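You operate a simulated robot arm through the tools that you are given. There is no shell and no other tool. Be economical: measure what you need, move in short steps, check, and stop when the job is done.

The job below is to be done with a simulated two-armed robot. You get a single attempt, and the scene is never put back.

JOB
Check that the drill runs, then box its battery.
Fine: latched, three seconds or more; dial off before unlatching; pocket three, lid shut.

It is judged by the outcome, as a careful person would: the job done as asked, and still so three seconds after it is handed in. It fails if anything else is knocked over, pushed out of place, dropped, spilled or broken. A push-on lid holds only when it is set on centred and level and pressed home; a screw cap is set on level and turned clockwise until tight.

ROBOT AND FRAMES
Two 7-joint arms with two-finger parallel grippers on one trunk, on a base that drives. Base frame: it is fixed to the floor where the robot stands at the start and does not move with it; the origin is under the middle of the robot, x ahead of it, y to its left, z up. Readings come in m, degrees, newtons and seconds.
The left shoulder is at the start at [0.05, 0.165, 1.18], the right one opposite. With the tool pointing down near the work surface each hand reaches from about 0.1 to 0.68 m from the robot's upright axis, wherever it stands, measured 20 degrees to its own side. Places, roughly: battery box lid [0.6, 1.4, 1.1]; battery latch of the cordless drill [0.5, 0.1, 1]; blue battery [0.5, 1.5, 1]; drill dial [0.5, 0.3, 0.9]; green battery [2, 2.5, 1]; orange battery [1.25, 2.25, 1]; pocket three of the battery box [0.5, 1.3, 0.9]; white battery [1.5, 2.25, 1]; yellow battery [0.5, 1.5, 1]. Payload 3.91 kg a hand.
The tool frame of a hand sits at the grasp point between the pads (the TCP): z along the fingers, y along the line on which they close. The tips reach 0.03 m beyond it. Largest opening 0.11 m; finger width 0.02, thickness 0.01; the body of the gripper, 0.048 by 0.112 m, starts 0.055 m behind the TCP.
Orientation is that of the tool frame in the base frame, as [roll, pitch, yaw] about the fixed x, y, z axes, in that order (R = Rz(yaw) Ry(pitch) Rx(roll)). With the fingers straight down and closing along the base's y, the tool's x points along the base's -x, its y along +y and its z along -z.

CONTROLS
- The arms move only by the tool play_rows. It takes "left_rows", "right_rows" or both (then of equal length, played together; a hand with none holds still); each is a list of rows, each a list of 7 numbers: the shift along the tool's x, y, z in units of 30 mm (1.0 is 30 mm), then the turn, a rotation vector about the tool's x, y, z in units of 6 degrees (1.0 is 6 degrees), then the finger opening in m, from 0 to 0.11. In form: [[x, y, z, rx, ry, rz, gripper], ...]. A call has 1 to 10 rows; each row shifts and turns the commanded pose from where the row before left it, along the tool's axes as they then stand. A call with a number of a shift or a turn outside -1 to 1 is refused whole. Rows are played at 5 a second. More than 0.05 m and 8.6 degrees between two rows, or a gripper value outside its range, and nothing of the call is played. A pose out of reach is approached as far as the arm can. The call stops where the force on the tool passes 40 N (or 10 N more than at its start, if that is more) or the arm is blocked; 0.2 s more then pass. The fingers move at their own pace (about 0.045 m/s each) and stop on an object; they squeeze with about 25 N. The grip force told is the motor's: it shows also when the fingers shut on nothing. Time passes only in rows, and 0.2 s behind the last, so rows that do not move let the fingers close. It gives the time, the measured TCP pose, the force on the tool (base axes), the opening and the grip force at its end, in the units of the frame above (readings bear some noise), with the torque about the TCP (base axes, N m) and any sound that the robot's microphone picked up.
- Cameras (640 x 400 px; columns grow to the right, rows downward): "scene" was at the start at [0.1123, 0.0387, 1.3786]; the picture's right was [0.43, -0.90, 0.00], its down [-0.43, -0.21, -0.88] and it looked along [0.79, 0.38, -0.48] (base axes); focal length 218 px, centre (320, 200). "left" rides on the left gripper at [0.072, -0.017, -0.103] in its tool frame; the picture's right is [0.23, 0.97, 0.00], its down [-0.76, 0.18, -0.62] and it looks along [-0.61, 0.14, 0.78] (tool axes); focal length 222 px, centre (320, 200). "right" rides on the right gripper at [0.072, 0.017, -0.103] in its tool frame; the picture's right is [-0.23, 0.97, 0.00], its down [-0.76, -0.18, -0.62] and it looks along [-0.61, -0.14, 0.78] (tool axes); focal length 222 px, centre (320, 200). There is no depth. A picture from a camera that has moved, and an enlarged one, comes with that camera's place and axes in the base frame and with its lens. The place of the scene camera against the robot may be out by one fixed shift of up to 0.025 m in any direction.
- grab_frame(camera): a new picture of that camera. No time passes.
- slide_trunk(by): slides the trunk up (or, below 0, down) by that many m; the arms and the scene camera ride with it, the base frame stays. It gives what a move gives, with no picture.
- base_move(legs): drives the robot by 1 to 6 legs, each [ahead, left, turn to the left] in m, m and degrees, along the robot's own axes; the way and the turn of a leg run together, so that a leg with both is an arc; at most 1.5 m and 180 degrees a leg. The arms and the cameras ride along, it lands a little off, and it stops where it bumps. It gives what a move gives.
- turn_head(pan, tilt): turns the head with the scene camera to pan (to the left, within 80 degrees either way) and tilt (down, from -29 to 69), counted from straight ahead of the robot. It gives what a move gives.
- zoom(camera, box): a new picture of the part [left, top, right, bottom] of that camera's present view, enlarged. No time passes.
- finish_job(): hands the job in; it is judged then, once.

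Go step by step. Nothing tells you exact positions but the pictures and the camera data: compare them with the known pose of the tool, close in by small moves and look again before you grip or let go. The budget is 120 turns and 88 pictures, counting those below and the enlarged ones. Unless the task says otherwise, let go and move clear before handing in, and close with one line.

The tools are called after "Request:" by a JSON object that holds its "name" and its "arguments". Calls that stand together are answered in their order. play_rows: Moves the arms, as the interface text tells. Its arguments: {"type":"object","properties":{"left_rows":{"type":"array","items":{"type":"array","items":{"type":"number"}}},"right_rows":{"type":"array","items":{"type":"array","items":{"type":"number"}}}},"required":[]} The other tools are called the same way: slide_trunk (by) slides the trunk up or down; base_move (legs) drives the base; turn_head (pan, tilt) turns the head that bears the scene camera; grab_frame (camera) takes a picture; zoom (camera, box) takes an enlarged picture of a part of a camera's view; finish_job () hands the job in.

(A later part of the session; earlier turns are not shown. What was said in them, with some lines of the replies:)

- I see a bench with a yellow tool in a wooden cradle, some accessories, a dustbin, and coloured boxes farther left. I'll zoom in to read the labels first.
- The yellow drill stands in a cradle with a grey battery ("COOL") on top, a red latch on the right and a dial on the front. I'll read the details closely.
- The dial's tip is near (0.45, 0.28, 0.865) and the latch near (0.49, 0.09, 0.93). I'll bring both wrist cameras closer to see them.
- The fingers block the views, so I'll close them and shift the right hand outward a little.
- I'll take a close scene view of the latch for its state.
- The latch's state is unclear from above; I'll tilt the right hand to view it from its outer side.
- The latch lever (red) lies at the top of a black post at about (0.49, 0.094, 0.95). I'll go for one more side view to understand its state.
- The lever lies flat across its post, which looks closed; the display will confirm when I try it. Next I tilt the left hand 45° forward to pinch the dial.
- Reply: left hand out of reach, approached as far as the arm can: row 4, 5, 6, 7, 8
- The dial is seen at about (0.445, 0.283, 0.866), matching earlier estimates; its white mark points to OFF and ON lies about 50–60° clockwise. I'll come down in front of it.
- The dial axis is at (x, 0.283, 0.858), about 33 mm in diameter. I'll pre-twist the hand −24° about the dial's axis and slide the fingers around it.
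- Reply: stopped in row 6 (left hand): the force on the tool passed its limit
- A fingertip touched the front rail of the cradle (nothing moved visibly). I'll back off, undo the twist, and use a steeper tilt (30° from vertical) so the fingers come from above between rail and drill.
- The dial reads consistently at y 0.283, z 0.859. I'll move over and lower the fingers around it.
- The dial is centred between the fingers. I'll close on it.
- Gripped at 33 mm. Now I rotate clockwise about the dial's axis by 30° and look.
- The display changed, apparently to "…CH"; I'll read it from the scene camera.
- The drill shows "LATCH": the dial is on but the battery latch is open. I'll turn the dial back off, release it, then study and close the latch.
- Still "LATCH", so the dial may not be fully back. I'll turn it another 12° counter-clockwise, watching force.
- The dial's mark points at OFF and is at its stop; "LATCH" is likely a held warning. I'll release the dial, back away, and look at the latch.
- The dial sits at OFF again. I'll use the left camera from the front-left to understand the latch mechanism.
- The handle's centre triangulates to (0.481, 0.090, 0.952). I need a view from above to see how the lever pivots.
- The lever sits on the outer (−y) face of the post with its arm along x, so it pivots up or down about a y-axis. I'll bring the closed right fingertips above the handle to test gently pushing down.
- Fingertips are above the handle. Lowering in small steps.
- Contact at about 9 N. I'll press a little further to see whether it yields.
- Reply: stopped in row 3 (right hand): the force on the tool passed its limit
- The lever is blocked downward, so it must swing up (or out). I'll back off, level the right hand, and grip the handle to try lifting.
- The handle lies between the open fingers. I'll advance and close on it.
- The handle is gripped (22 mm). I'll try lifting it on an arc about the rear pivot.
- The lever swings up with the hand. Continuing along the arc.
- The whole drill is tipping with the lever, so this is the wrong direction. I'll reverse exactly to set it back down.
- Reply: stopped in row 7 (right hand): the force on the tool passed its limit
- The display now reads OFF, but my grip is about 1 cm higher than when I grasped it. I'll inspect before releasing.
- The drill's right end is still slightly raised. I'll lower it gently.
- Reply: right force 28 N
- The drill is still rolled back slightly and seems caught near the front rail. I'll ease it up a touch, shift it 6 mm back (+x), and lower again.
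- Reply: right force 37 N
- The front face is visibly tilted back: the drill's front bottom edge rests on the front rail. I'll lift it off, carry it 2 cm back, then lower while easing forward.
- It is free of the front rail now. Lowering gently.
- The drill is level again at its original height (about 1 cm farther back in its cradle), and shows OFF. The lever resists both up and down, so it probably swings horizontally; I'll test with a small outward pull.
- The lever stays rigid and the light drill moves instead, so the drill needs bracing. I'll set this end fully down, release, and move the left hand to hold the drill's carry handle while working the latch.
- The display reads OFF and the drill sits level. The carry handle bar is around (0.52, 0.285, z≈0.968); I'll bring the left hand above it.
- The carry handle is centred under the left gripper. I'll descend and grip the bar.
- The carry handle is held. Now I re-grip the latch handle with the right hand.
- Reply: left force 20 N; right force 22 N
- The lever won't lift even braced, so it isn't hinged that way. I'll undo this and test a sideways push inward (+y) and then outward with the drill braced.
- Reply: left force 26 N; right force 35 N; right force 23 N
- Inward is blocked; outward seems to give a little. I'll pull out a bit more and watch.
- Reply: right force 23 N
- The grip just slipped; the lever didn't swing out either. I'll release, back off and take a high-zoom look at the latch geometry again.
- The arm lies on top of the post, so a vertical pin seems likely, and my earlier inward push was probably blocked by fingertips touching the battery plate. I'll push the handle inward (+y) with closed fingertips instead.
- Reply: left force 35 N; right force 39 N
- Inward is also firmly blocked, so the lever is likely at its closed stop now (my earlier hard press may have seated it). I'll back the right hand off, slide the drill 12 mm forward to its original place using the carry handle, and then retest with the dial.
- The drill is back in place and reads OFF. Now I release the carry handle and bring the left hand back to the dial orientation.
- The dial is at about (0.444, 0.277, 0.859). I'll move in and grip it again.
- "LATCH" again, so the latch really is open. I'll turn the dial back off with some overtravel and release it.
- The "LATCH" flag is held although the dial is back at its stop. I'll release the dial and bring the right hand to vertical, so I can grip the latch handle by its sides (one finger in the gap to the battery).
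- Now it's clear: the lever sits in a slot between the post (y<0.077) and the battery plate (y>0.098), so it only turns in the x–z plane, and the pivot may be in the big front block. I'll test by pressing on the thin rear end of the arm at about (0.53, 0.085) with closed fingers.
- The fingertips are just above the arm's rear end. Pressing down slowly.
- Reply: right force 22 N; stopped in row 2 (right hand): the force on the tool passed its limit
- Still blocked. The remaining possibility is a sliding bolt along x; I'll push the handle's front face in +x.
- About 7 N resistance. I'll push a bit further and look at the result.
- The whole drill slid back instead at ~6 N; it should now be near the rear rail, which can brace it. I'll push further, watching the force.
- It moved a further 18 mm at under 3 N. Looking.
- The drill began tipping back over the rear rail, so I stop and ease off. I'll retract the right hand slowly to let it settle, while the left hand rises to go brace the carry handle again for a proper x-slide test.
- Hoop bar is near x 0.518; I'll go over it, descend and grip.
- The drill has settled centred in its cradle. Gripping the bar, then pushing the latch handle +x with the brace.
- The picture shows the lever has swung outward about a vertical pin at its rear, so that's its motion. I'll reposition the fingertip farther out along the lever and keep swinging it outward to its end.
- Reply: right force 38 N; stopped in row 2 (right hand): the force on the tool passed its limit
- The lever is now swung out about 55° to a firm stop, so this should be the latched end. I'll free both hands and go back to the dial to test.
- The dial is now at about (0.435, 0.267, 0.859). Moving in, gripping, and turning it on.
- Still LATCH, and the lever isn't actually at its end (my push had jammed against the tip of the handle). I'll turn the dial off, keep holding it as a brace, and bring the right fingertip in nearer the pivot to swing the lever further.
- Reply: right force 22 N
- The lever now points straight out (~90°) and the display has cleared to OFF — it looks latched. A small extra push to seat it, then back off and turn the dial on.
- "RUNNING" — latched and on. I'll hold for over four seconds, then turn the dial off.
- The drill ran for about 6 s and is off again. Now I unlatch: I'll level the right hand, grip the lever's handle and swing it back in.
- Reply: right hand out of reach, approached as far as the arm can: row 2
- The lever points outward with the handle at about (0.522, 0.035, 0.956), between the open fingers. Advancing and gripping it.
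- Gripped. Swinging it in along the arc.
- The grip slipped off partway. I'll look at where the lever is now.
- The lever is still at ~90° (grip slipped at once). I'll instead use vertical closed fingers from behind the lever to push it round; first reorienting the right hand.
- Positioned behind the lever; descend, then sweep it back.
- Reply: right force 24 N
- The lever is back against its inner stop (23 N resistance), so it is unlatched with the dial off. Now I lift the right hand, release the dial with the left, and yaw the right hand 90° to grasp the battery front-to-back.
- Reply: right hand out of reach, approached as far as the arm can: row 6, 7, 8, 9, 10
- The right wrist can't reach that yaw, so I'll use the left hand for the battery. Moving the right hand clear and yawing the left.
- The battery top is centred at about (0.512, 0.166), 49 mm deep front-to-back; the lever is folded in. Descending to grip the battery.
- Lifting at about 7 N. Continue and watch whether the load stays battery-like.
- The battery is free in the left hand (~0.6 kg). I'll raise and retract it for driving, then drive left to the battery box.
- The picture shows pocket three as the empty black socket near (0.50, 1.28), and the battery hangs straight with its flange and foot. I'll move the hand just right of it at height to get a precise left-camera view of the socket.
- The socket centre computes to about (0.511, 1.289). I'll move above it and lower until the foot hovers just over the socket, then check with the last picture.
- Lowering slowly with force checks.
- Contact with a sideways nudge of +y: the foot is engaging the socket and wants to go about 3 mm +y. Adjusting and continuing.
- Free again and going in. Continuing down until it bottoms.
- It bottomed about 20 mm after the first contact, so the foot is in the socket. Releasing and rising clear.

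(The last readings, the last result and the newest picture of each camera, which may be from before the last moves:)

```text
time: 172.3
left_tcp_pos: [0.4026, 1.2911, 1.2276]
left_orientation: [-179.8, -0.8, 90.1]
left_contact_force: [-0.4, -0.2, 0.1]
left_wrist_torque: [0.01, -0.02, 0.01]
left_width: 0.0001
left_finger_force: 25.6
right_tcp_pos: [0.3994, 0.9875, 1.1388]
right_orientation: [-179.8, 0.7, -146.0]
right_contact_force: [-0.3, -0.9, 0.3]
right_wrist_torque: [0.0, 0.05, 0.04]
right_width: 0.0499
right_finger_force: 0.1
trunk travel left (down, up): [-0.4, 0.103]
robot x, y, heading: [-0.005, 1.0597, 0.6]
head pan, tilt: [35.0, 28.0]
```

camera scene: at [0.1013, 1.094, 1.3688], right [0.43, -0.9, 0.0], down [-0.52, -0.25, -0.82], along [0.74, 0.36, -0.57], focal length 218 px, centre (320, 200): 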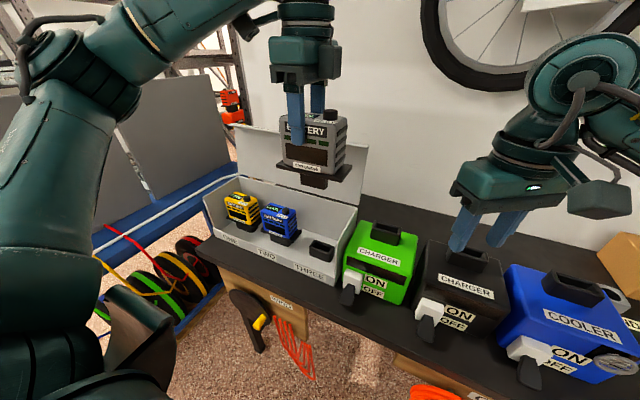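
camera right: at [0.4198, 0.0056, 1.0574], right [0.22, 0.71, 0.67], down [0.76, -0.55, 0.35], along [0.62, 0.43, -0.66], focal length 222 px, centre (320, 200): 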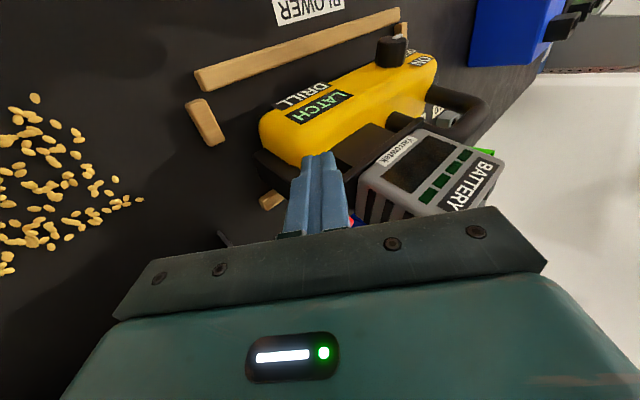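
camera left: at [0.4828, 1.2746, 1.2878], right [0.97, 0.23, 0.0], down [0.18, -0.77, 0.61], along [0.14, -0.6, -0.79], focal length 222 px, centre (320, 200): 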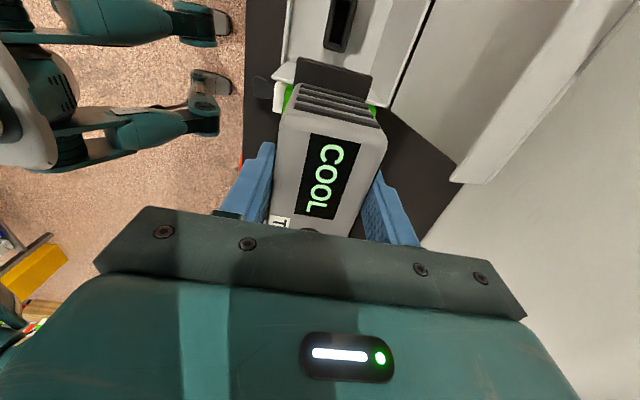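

The lid stands open, hinged at the rear (x≈0.585, z≈0.98) with its top edge at x≈0.60, z≈1.153, y 1.20–1.66. I'll straddle its top edge with the left fingers (already closing along x).

Request:
{"name": "play_rows", "arguments": {"left_rows": [[0, 0.94, 0, 0, 0, 0, 0.07], [0, 0.94, 0, 0, 0, 0, 0.07], [0, 0.94, 0, 0, 0, 0, 0.07], [0, 0.94, 0, 0, 0, 0, 0.07], [0, 0.94, 0, 0, 0, 0, 0.07], [0, 0.94, 0, 0, 0, 0, 0.07], [0, 0.94, 0, 0, 0, 0, 0.07]]}}

Request:
{"name": "play_rows", "arguments": {"left_rows": [[0, 0, 0.5, 0, 0, 0, 0.07], [0, 0, 0.5, 0, 0, 0, 0.07], [0, 0, 0.5, 0, 0, 0, 0.07], [0, 0, 0.5, 0, 0, 0, 0.07], [0, 0, 0.5, 0, 0, 0, 0.07]]}}

```text
time: 173.9
left_tcp_pos: [0.6018, 1.2875, 1.2268]
left_orientation: [-179.8, -1.1, 89.9]
left_contact_force: [0.1, -1.0, 0.5]
left_wrist_torque: [0.01, 0.03, 0.01]
left_width: 0.0701
left_finger_force: 0.2
right_tcp_pos: [0.401, 0.9873, 1.1377]
right_orientation: [-179.9, 0.6, -146.2]
right_contact_force: [0.0, -1.1, 0.1]
right_wrist_torque: [0.04, 0.0, -0.02]
right_width: 0.0503
right_finger_force: 0.1
trunk travel left (down, up): [-0.4, 0.103]
robot x, y, heading: [-0.0082, 1.0538, 0.5]
head pan, tilt: [35.0, 28.0]
```

```text
time: 175.1
left_tcp_pos: [0.601, 1.292, 1.1513]
left_orientation: [-179.8, -0.8, 90.1]
left_contact_force: [0.1, -0.5, -0.1]
left_wrist_torque: [0.0, 0.0, 0.04]
left_width: 0.07
left_finger_force: 0.1
right_tcp_pos: [0.3993, 0.9874, 1.1392]
right_orientation: [-179.8, 0.7, -145.9]
right_contact_force: [-0.2, -0.5, 1.0]
right_wrist_torque: [0.02, -0.02, -0.03]
right_width: 0.05
right_finger_force: 0.2
trunk travel left (down, up): [-0.4, 0.103]
robot x, y, heading: [-0.0095, 1.0561, 0.8]
head pan, tilt: [35.0, 28.0]
```

No contact on the way down. I'll close gently to check that the lid edge is between the fingers.

Request:
{"name": "play_rows", "arguments": {"left_rows": [[0, 0, 0, 0, 0, 0, 0.0], [0, 0, 0, 0, 0, 0, 0.0], [0, 0, 0, 0, 0, 0, 0.0], [0, 0, 0, 0, 0, 0, 0.0], [0, 0, 0, 0, 0, 0, 0.0]]}}

```text
time: 176.3
left_tcp_pos: [0.5992, 1.2927, 1.1523]
left_orientation: [-179.9, -0.7, 90.0]
left_contact_force: [0.7, 0.6, 0.9]
left_wrist_torque: [0.04, -0.17, -0.46]
left_width: 0.0343
left_finger_force: 45.4
right_tcp_pos: [0.4007, 0.9878, 1.1386]
right_orientation: [-179.8, 0.6, -146.0]
right_contact_force: [-0.8, -0.5, -0.1]
right_wrist_torque: [-0.02, 0.01, -0.02]
right_width: 0.05
right_finger_force: 0.0
trunk travel left (down, up): [-0.4, 0.103]
robot x, y, heading: [-0.0075, 1.054, 0.8]
head pan, tilt: [35.0, 28.0]
```

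The lid edge is between the fingers. I'll swing it forward on an arc about the rear hinge, rotating the hand with it.

Request:
{"name": "play_rows", "arguments": {"left_rows": [[0, -0.615, 0.032, -1, 0, 0, 0.01], [0, -0.615, 0.032, -1, 0, 0, 0.01], [0, -0.615, 0.032, -1, 0, 0, 0.01], [0, -0.615, 0.032, -1, 0, 0, 0.01]]}}

```text
time: 177.3
left_tcp_pos: [0.5267, 1.2916, 1.138]
left_orientation: [156.1, -0.7, 90.3]
left_contact_force: [-2.5, 3.9, 8.6]
left_wrist_torque: [-1.06, -0.28, 0.62]
left_width: 0.0346
left_finger_force: 45.0
right_tcp_pos: [0.3996, 0.9891, 1.1398]
right_orientation: [-179.8, 0.6, -145.9]
right_contact_force: [0.3, 0.2, 0.6]
right_wrist_torque: [0.0, -0.02, -0.02]
right_width: 0.0499
right_finger_force: 0.1
trunk travel left (down, up): [-0.4, 0.103]
robot x, y, heading: [-0.0065, 1.0558, 0.7]
head pan, tilt: [35.0, 28.0]
```

The lid is following. Continuing.

Request:
{"name": "play_rows", "arguments": {"left_rows": [[0, -0.615, 0.0, -1, 0, 0, 0.01], [0, -0.615, 0.02, -1, 0, 0, 0.01], [0, -0.615, 0.032, -1, 0, 0, 0.01], [0, -0.615, 0.032, -1, 0, 0, 0.01]]}}

```text
time: 178.3
left_tcp_pos: [0.4699, 1.2917, 1.0943]
left_orientation: [132.3, -0.8, 90.0]
left_contact_force: [-2.1, -2.6, -0.2]
left_wrist_torque: [-0.25, 0.22, 1.05]
left_width: 0.0346
left_finger_force: 44.7
right_tcp_pos: [0.4004, 0.9877, 1.1392]
right_orientation: [-179.8, 0.6, -146.0]
right_contact_force: [0.6, 0.5, 0.4]
right_wrist_torque: [0.02, -0.01, -0.04]
right_width: 0.0502
right_finger_force: 0.1
trunk travel left (down, up): [-0.4, 0.103]
robot x, y, heading: [-0.0087, 1.0567, 0.7]
head pan, tilt: [35.0, 28.0]
```

Request:
{"name": "play_rows", "arguments": {"left_rows": [[0, -0.615, 0.032, -1, 0, 0, 0.01], [0, -0.615, 0.032, -1, 0, 0, 0.01], [0, -0.615, 0.032, -1, 0, 0, 0.01]]}}

```text
time: 179.1
left_tcp_pos: [0.4396, 1.2909, 1.0478]
left_orientation: [114.3, -0.8, 89.9]
left_contact_force: [2.3, -7.1, -1.6]
left_wrist_torque: [-0.85, -0.02, 0.46]
left_width: 0.035
left_finger_force: 44.9
right_tcp_pos: [0.4008, 0.9879, 1.1392]
right_orientation: [-179.8, 0.6, -146.0]
right_contact_force: [0.9, 0.3, 0.2]
right_wrist_torque: [-0.01, 0.0, 0.01]
right_width: 0.05
right_finger_force: 0.0
trunk travel left (down, up): [-0.4, 0.103]
robot x, y, heading: [-0.0071, 1.0593, 0.5]
head pan, tilt: [35.0, 28.0]
```

One more bit lower, then I'll open slightly and slide the fingers out from the lid's edge so it settles down.

Request:
{"name": "play_rows", "arguments": {"left_rows": [[0, -0.615, 0.032, -1, 0, 0, 0.01], [0, -0.55, 0.032, -0.9, 0, 0, 0.01]]}}

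Request:
{"name": "play_rows", "arguments": {"left_rows": [[0, 0, 0, 0, 0, 0, 0.05], [0, 0, 0, 0, 0, 0, 0.05], [0, 0, -0.7, 0, 0, 0, 0.05], [0, 0, -0.7, 0, 0, 0, 0.05], [0, 0, -0.7, 0, 0, 0, 0.05], [0, 0, 0, 0, 0, 0, 0.02]]}}

```text
time: 179.7
left_tcp_pos: [0.4282, 1.2909, 1.0154]
left_orientation: [102.9, -0.8, 90.0]
left_contact_force: [13.5, -11.2, -2.5]
left_wrist_torque: [-0.57, 0.05, 0.82]
left_width: 0.0345
left_finger_force: 45.4
right_tcp_pos: [0.4017, 0.9874, 1.1383]
right_orientation: [-179.8, 0.6, -146.1]
right_contact_force: [0.3, 0.4, 0.6]
right_wrist_torque: [0.01, -0.03, 0.04]
right_width: 0.0499
right_finger_force: 0.1
trunk travel left (down, up): [-0.4, 0.103]
robot x, y, heading: [-0.0107, 1.0538, 0.7]
head pan, tilt: [35.0, 28.0]
```

```text
time: 181.1
left_tcp_pos: [0.408, 1.2945, 1.0055]
left_orientation: [102.7, -0.9, 90.0]
left_contact_force: [0.4, -0.2, -0.5]
left_wrist_torque: [-0.17, -0.31, 0.02]
left_width: 0.0355
left_finger_force: 21.5
left hand out of reach, approached as far as the arm can: row 3, 4, 5
right_tcp_pos: [0.401, 0.9887, 1.1401]
right_orientation: [-179.7, 0.6, -146.0]
right_contact_force: [0.0, 0.9, 0.0]
right_wrist_torque: [-0.04, -0.02, -0.03]
right_width: 0.0502
right_finger_force: 0.1
trunk travel left (down, up): [-0.4, 0.103]
robot x, y, heading: [-0.0068, 1.0526, 0.9]
head pan, tilt: [35.0, 28.0]
```

The arm can't retract further in that pose, so I'll open the fingers and back the base off a little instead.

Request:
{"name": "play_rows", "arguments": {"left_rows": [[0, 0, 0, 0, 0, 0, 0.055], [0, 0, 0, 0, 0, 0, 0.055], [0, 0, 0, 0, 0, 0, 0.055]]}}

Request:
{"name": "base_move", "arguments": {"legs": [[-0.09, 0, 0]]}}

```text
time: 181.9
left_tcp_pos: [0.4093, 1.2942, 1.0052]
left_orientation: [102.8, -0.8, 90.0]
left_contact_force: [-0.3, 0.5, -0.4]
left_wrist_torque: [0.01, 0.0, -0.03]
left_width: 0.0551
left_finger_force: 0.1
right_tcp_pos: [0.4001, 0.9887, 1.1379]
right_orientation: [-179.7, 0.6, -146.0]
right_contact_force: [0.2, -0.7, -0.5]
right_wrist_torque: [0.04, -0.01, 0.02]
right_width: 0.0499
right_finger_force: 0.0
trunk travel left (down, up): [-0.4, 0.103]
robot x, y, heading: [-0.003, 1.0565, 0.8]
head pan, tilt: [35.0, 28.0]
```

```text
time: 183.0
left_tcp_pos: [0.318, 1.2937, 1.0052]
left_orientation: [102.7, -0.8, 90.0]
left_contact_force: [-0.5, -0.3, 0.2]
left_wrist_torque: [-0.01, 0.0, 0.04]
left_width: 0.055
left_finger_force: 0.0
right_tcp_pos: [0.3101, 0.9861, 1.1391]
right_orientation: [-179.9, 0.6, -146.0]
right_contact_force: [-0.1, 0.6, 0.8]
right_wrist_torque: [0.03, -0.01, 0.01]
right_width: 0.0503
right_finger_force: 0.1
trunk travel left (down, up): [-0.4, 0.103]
robot x, y, heading: [-0.0986, 1.0526, 0.9]
head pan, tilt: [35.0, 28.0]
```

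The hand is out. I'll raise it, return it to vertical with closed fingers, and drive forward again to press the lid home.

Request:
{"name": "play_rows", "arguments": {"left_rows": [[0, 0.98, -0.22, 0, 0, 0, 0], [0, 0.98, -0.22, 0, 0, 0, 0], [0, 0.98, -0.22, 0, 0, 0, 0], [0, 0.98, -0.22, 0, 0, 0, 0], [0, 0.9, 0, 1, 0, 0, 0], [0, 0, 0, 1, 0, 0, 0], [0, 0, 0, 1, 0, 0, 0], [0, 0, 0, 1, 0, 0, 0], [0, 0, 0, 1, 0, 0, 0], [0, 0, 0, 1, 0, 0, 0]]}}

Request:
{"name": "play_rows", "arguments": {"left_rows": [[0, 0, 0, 1, 0, 0, 0], [0, 0, 0, 1, 0, 0, 0], [0, 0, 0, 1, 0, 0, 0], [0, 0, 0, 1, 0, 0, 0], [0, 0, 0, 1, 0, 0, 0], [0, 0, 0, 1, 0, 0, 0], [0, 0, 0, 0.8, 0, 0, 0]]}}

Request:
{"name": "base_move", "arguments": {"legs": [[0.09, 0, 0]]}}

```text
time: 185.2
left_tcp_pos: [0.3671, 1.2924, 1.136]
left_orientation: [138.9, -1.0, 90.0]
left_contact_force: [0.8, -0.4, -0.4]
left_wrist_torque: [-0.01, 0.04, 0.01]
left_width: 0.0001
left_finger_force: 24.9
left hand out of reach, approached as far as the arm can: row 1, 2, 3, 4
right_tcp_pos: [0.3104, 0.9865, 1.1383]
right_orientation: [-179.9, 0.6, -145.9]
right_contact_force: [0.4, -0.4, -0.1]
right_wrist_torque: [0.01, 0.01, 0.01]
right_width: 0.0502
right_finger_force: 0.2
trunk travel left (down, up): [-0.4, 0.103]
robot x, y, heading: [-0.0975, 1.0536, 0.6]
head pan, tilt: [35.0, 28.0]
```

```text
time: 186.8
left_tcp_pos: [0.3671, 1.2917, 1.1361]
left_orientation: [179.5, -0.8, 90.1]
left_contact_force: [0.4, 0.4, 0.1]
left_wrist_torque: [0.0, -0.02, -0.04]
left_width: 0.0
left_finger_force: 24.9
right_tcp_pos: [0.3108, 0.9868, 1.1379]
right_orientation: [-179.8, 0.6, -146.1]
right_contact_force: [0.6, -0.3, 0.3]
right_wrist_torque: [-0.04, 0.0, 0.0]
right_width: 0.0497
right_finger_force: 0.1
trunk travel left (down, up): [-0.4, 0.103]
robot x, y, heading: [-0.1015, 1.0533, 0.8]
head pan, tilt: [35.0, 28.0]
```

```text
time: 187.9
left_tcp_pos: [0.4572, 1.2925, 1.1365]
left_orientation: [179.6, -0.8, 90.1]
left_contact_force: [-0.4, 0.4, -0.2]
left_wrist_torque: [0.02, 0.04, -0.01]
left_width: 0.0
left_finger_force: 24.8
right_tcp_pos: [0.3988, 0.9878, 1.1388]
right_orientation: [-179.8, 0.6, -146.1]
right_contact_force: [0.3, -0.5, 0.2]
right_wrist_torque: [0.0, 0.03, -0.01]
right_width: 0.0499
right_finger_force: 0.1
trunk travel left (down, up): [-0.4, 0.103]
robot x, y, heading: [-0.008, 1.0557, 0.9]
head pan, tilt: [35.0, 28.0]
```

Positioning over the lid's front part and lowering until contact.

Request:
{"name": "play_rows", "arguments": {"left_rows": [[0.73, -0.2, 0, 0, 0, 0, 0], [0.73, -0.2, 0, 0, 0, 0, 0], [0.73, -0.2, 0, 0, 0, 0, 0], [0, 0, 0.6, 0, 0, 0, 0], [0, 0, 0.6, 0, 0, 0, 0], [0, 0, 0.6, 0, 0, 0, 0], [0, 0, 0.6, 0, 0, 0, 0]]}}

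Request:
{"name": "play_rows", "arguments": {"left_rows": [[0, 0, 0.2, 0, 0, 0, 0], [0, 0, 0.2, 0, 0, 0, 0], [0, 0, 0.2, 0, 0, 0, 0], [0, 0, 0.2, 0, 0, 0, 0], [0, 0, 0.2, 0, 0, 0, 0], [0, 0, 0.2, 0, 0, 0, 0], [0, 0, 0.2, 0, 0, 0, 0], [0, 0, 0.2, 0, 0, 0, 0], [0, 0, 0.2, 0, 0, 0, 0], [0, 0, 0.2, 0, 0, 0, 0]]}}

```text
time: 189.5
left_tcp_pos: [0.4366, 1.3611, 1.0652]
left_orientation: [179.6, -0.8, 90.2]
left_contact_force: [-0.9, -0.1, -0.2]
left_wrist_torque: [0.02, -0.03, -0.05]
left_width: 0.0002
left_finger_force: 24.7
right_tcp_pos: [0.3981, 0.9883, 1.1394]
right_orientation: [-179.9, 0.5, -145.9]
right_contact_force: [-1.0, -0.7, -0.1]
right_wrist_torque: [0.05, 0.01, 0.02]
right_width: 0.0503
right_finger_force: 0.0
trunk travel left (down, up): [-0.4, 0.103]
robot x, y, heading: [-0.0122, 1.0532, 0.9]
head pan, tilt: [35.0, 28.0]
```

```text
time: 191.7
left_tcp_pos: [0.4385, 1.3614, 1.0175]
left_orientation: [178.5, -0.6, 89.8]
left_contact_force: [-10.5, -3.0, 17.3]
left_wrist_torque: [-0.2, 0.36, -0.12]
left_width: 0.0
left_finger_force: 25.1
right_tcp_pos: [0.3962, 0.9885, 1.1394]
right_orientation: [-179.8, 0.8, -146.0]
right_contact_force: [-0.4, -0.6, -0.6]
right_wrist_torque: [0.0, 0.04, 0.02]
right_width: 0.0502
right_finger_force: 0.1
trunk travel left (down, up): [-0.4, 0.103]
robot x, y, heading: [-0.0091, 1.0536, 0.7]
head pan, tilt: [35.0, 28.0]
stopped in row 10 (left hand): the force on the tool passed its limit (the readings are from after the stop); the commanded pose is now the measured one
```

Firm contact (40 N) at lid top z≈0.988, consistent with a closed lid. I'll raise the hand clear and use the last picture to check.

Request:
{"name": "play_rows", "arguments": {"left_rows": [[0, 0, -1, 0, 0, 0, 0], [0, 0, -1, 0, 0, 0, 0], [0, 0, -1, 0, 0, 0, 0], [0, 0, -1, 0, 0, 0, 0], [0, 0, -1, 0, 0, 0, 0], [0, 0, -1, 0, 0, 0, 0], [0, 0, -1, 0, 0, 0, 0]]}}

Request:
{"name": "zoom", "arguments": {"camera": "scene", "box": [180, 140, 500, 340]}}

```text
time: 193.3
left_tcp_pos: [0.4365, 1.3581, 1.2222]
left_orientation: [178.7, -0.6, 90.0]
left_contact_force: [-0.5, 0.5, 0.0]
left_wrist_torque: [0.0, 0.0, 0.02]
left_width: 0.0001
left_finger_force: 25.2
right_tcp_pos: [0.3979, 0.9891, 1.1389]
right_orientation: [-179.9, 0.6, -145.9]
right_contact_force: [0.2, -0.7, 0.1]
right_wrist_torque: [0.0, -0.03, -0.03]
right_width: 0.05
right_finger_force: 0.0
trunk travel left (down, up): [-0.4, 0.103]
robot x, y, heading: [-0.0113, 1.0558, 0.5]
head pan, tilt: [35.0, 28.0]
```

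```text
2.00 times, centred on (340, 240) of scene
camera zoom: at [0.0936, 1.1086, 1.3797], right [0.58, -0.81, 0.0], down [-0.38, -0.27, -0.88], along [0.72, 0.52, -0.47], focal length 437 px, centre (280, 120)
```

zoom: 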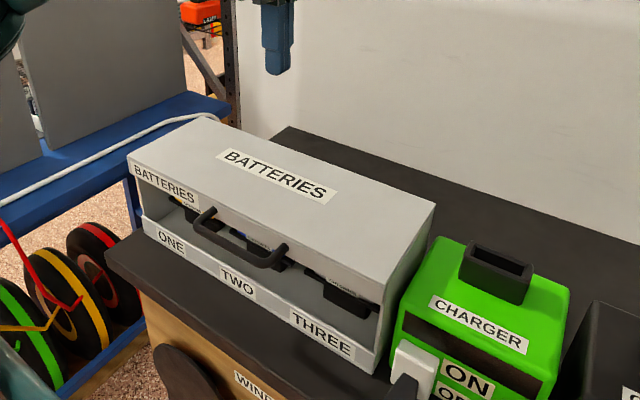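

The lid sits flat and level on the box, and the grey battery shows in pocket three under the lid. The drill was tested, switched off and unlatched, and both hands are clear, so I'm handing in.

Request:
{"name": "finish_job", "arguments": {}}

```text
The job is handed in.
```

The drill ran latched for about 6 seconds; then I turned the dial off, unlatched the battery, put it in pocket three and pressed the lid shut. While I was working out the latch, the drill tipped and slid in its cradle; I set it back level and it still ran afterwards.
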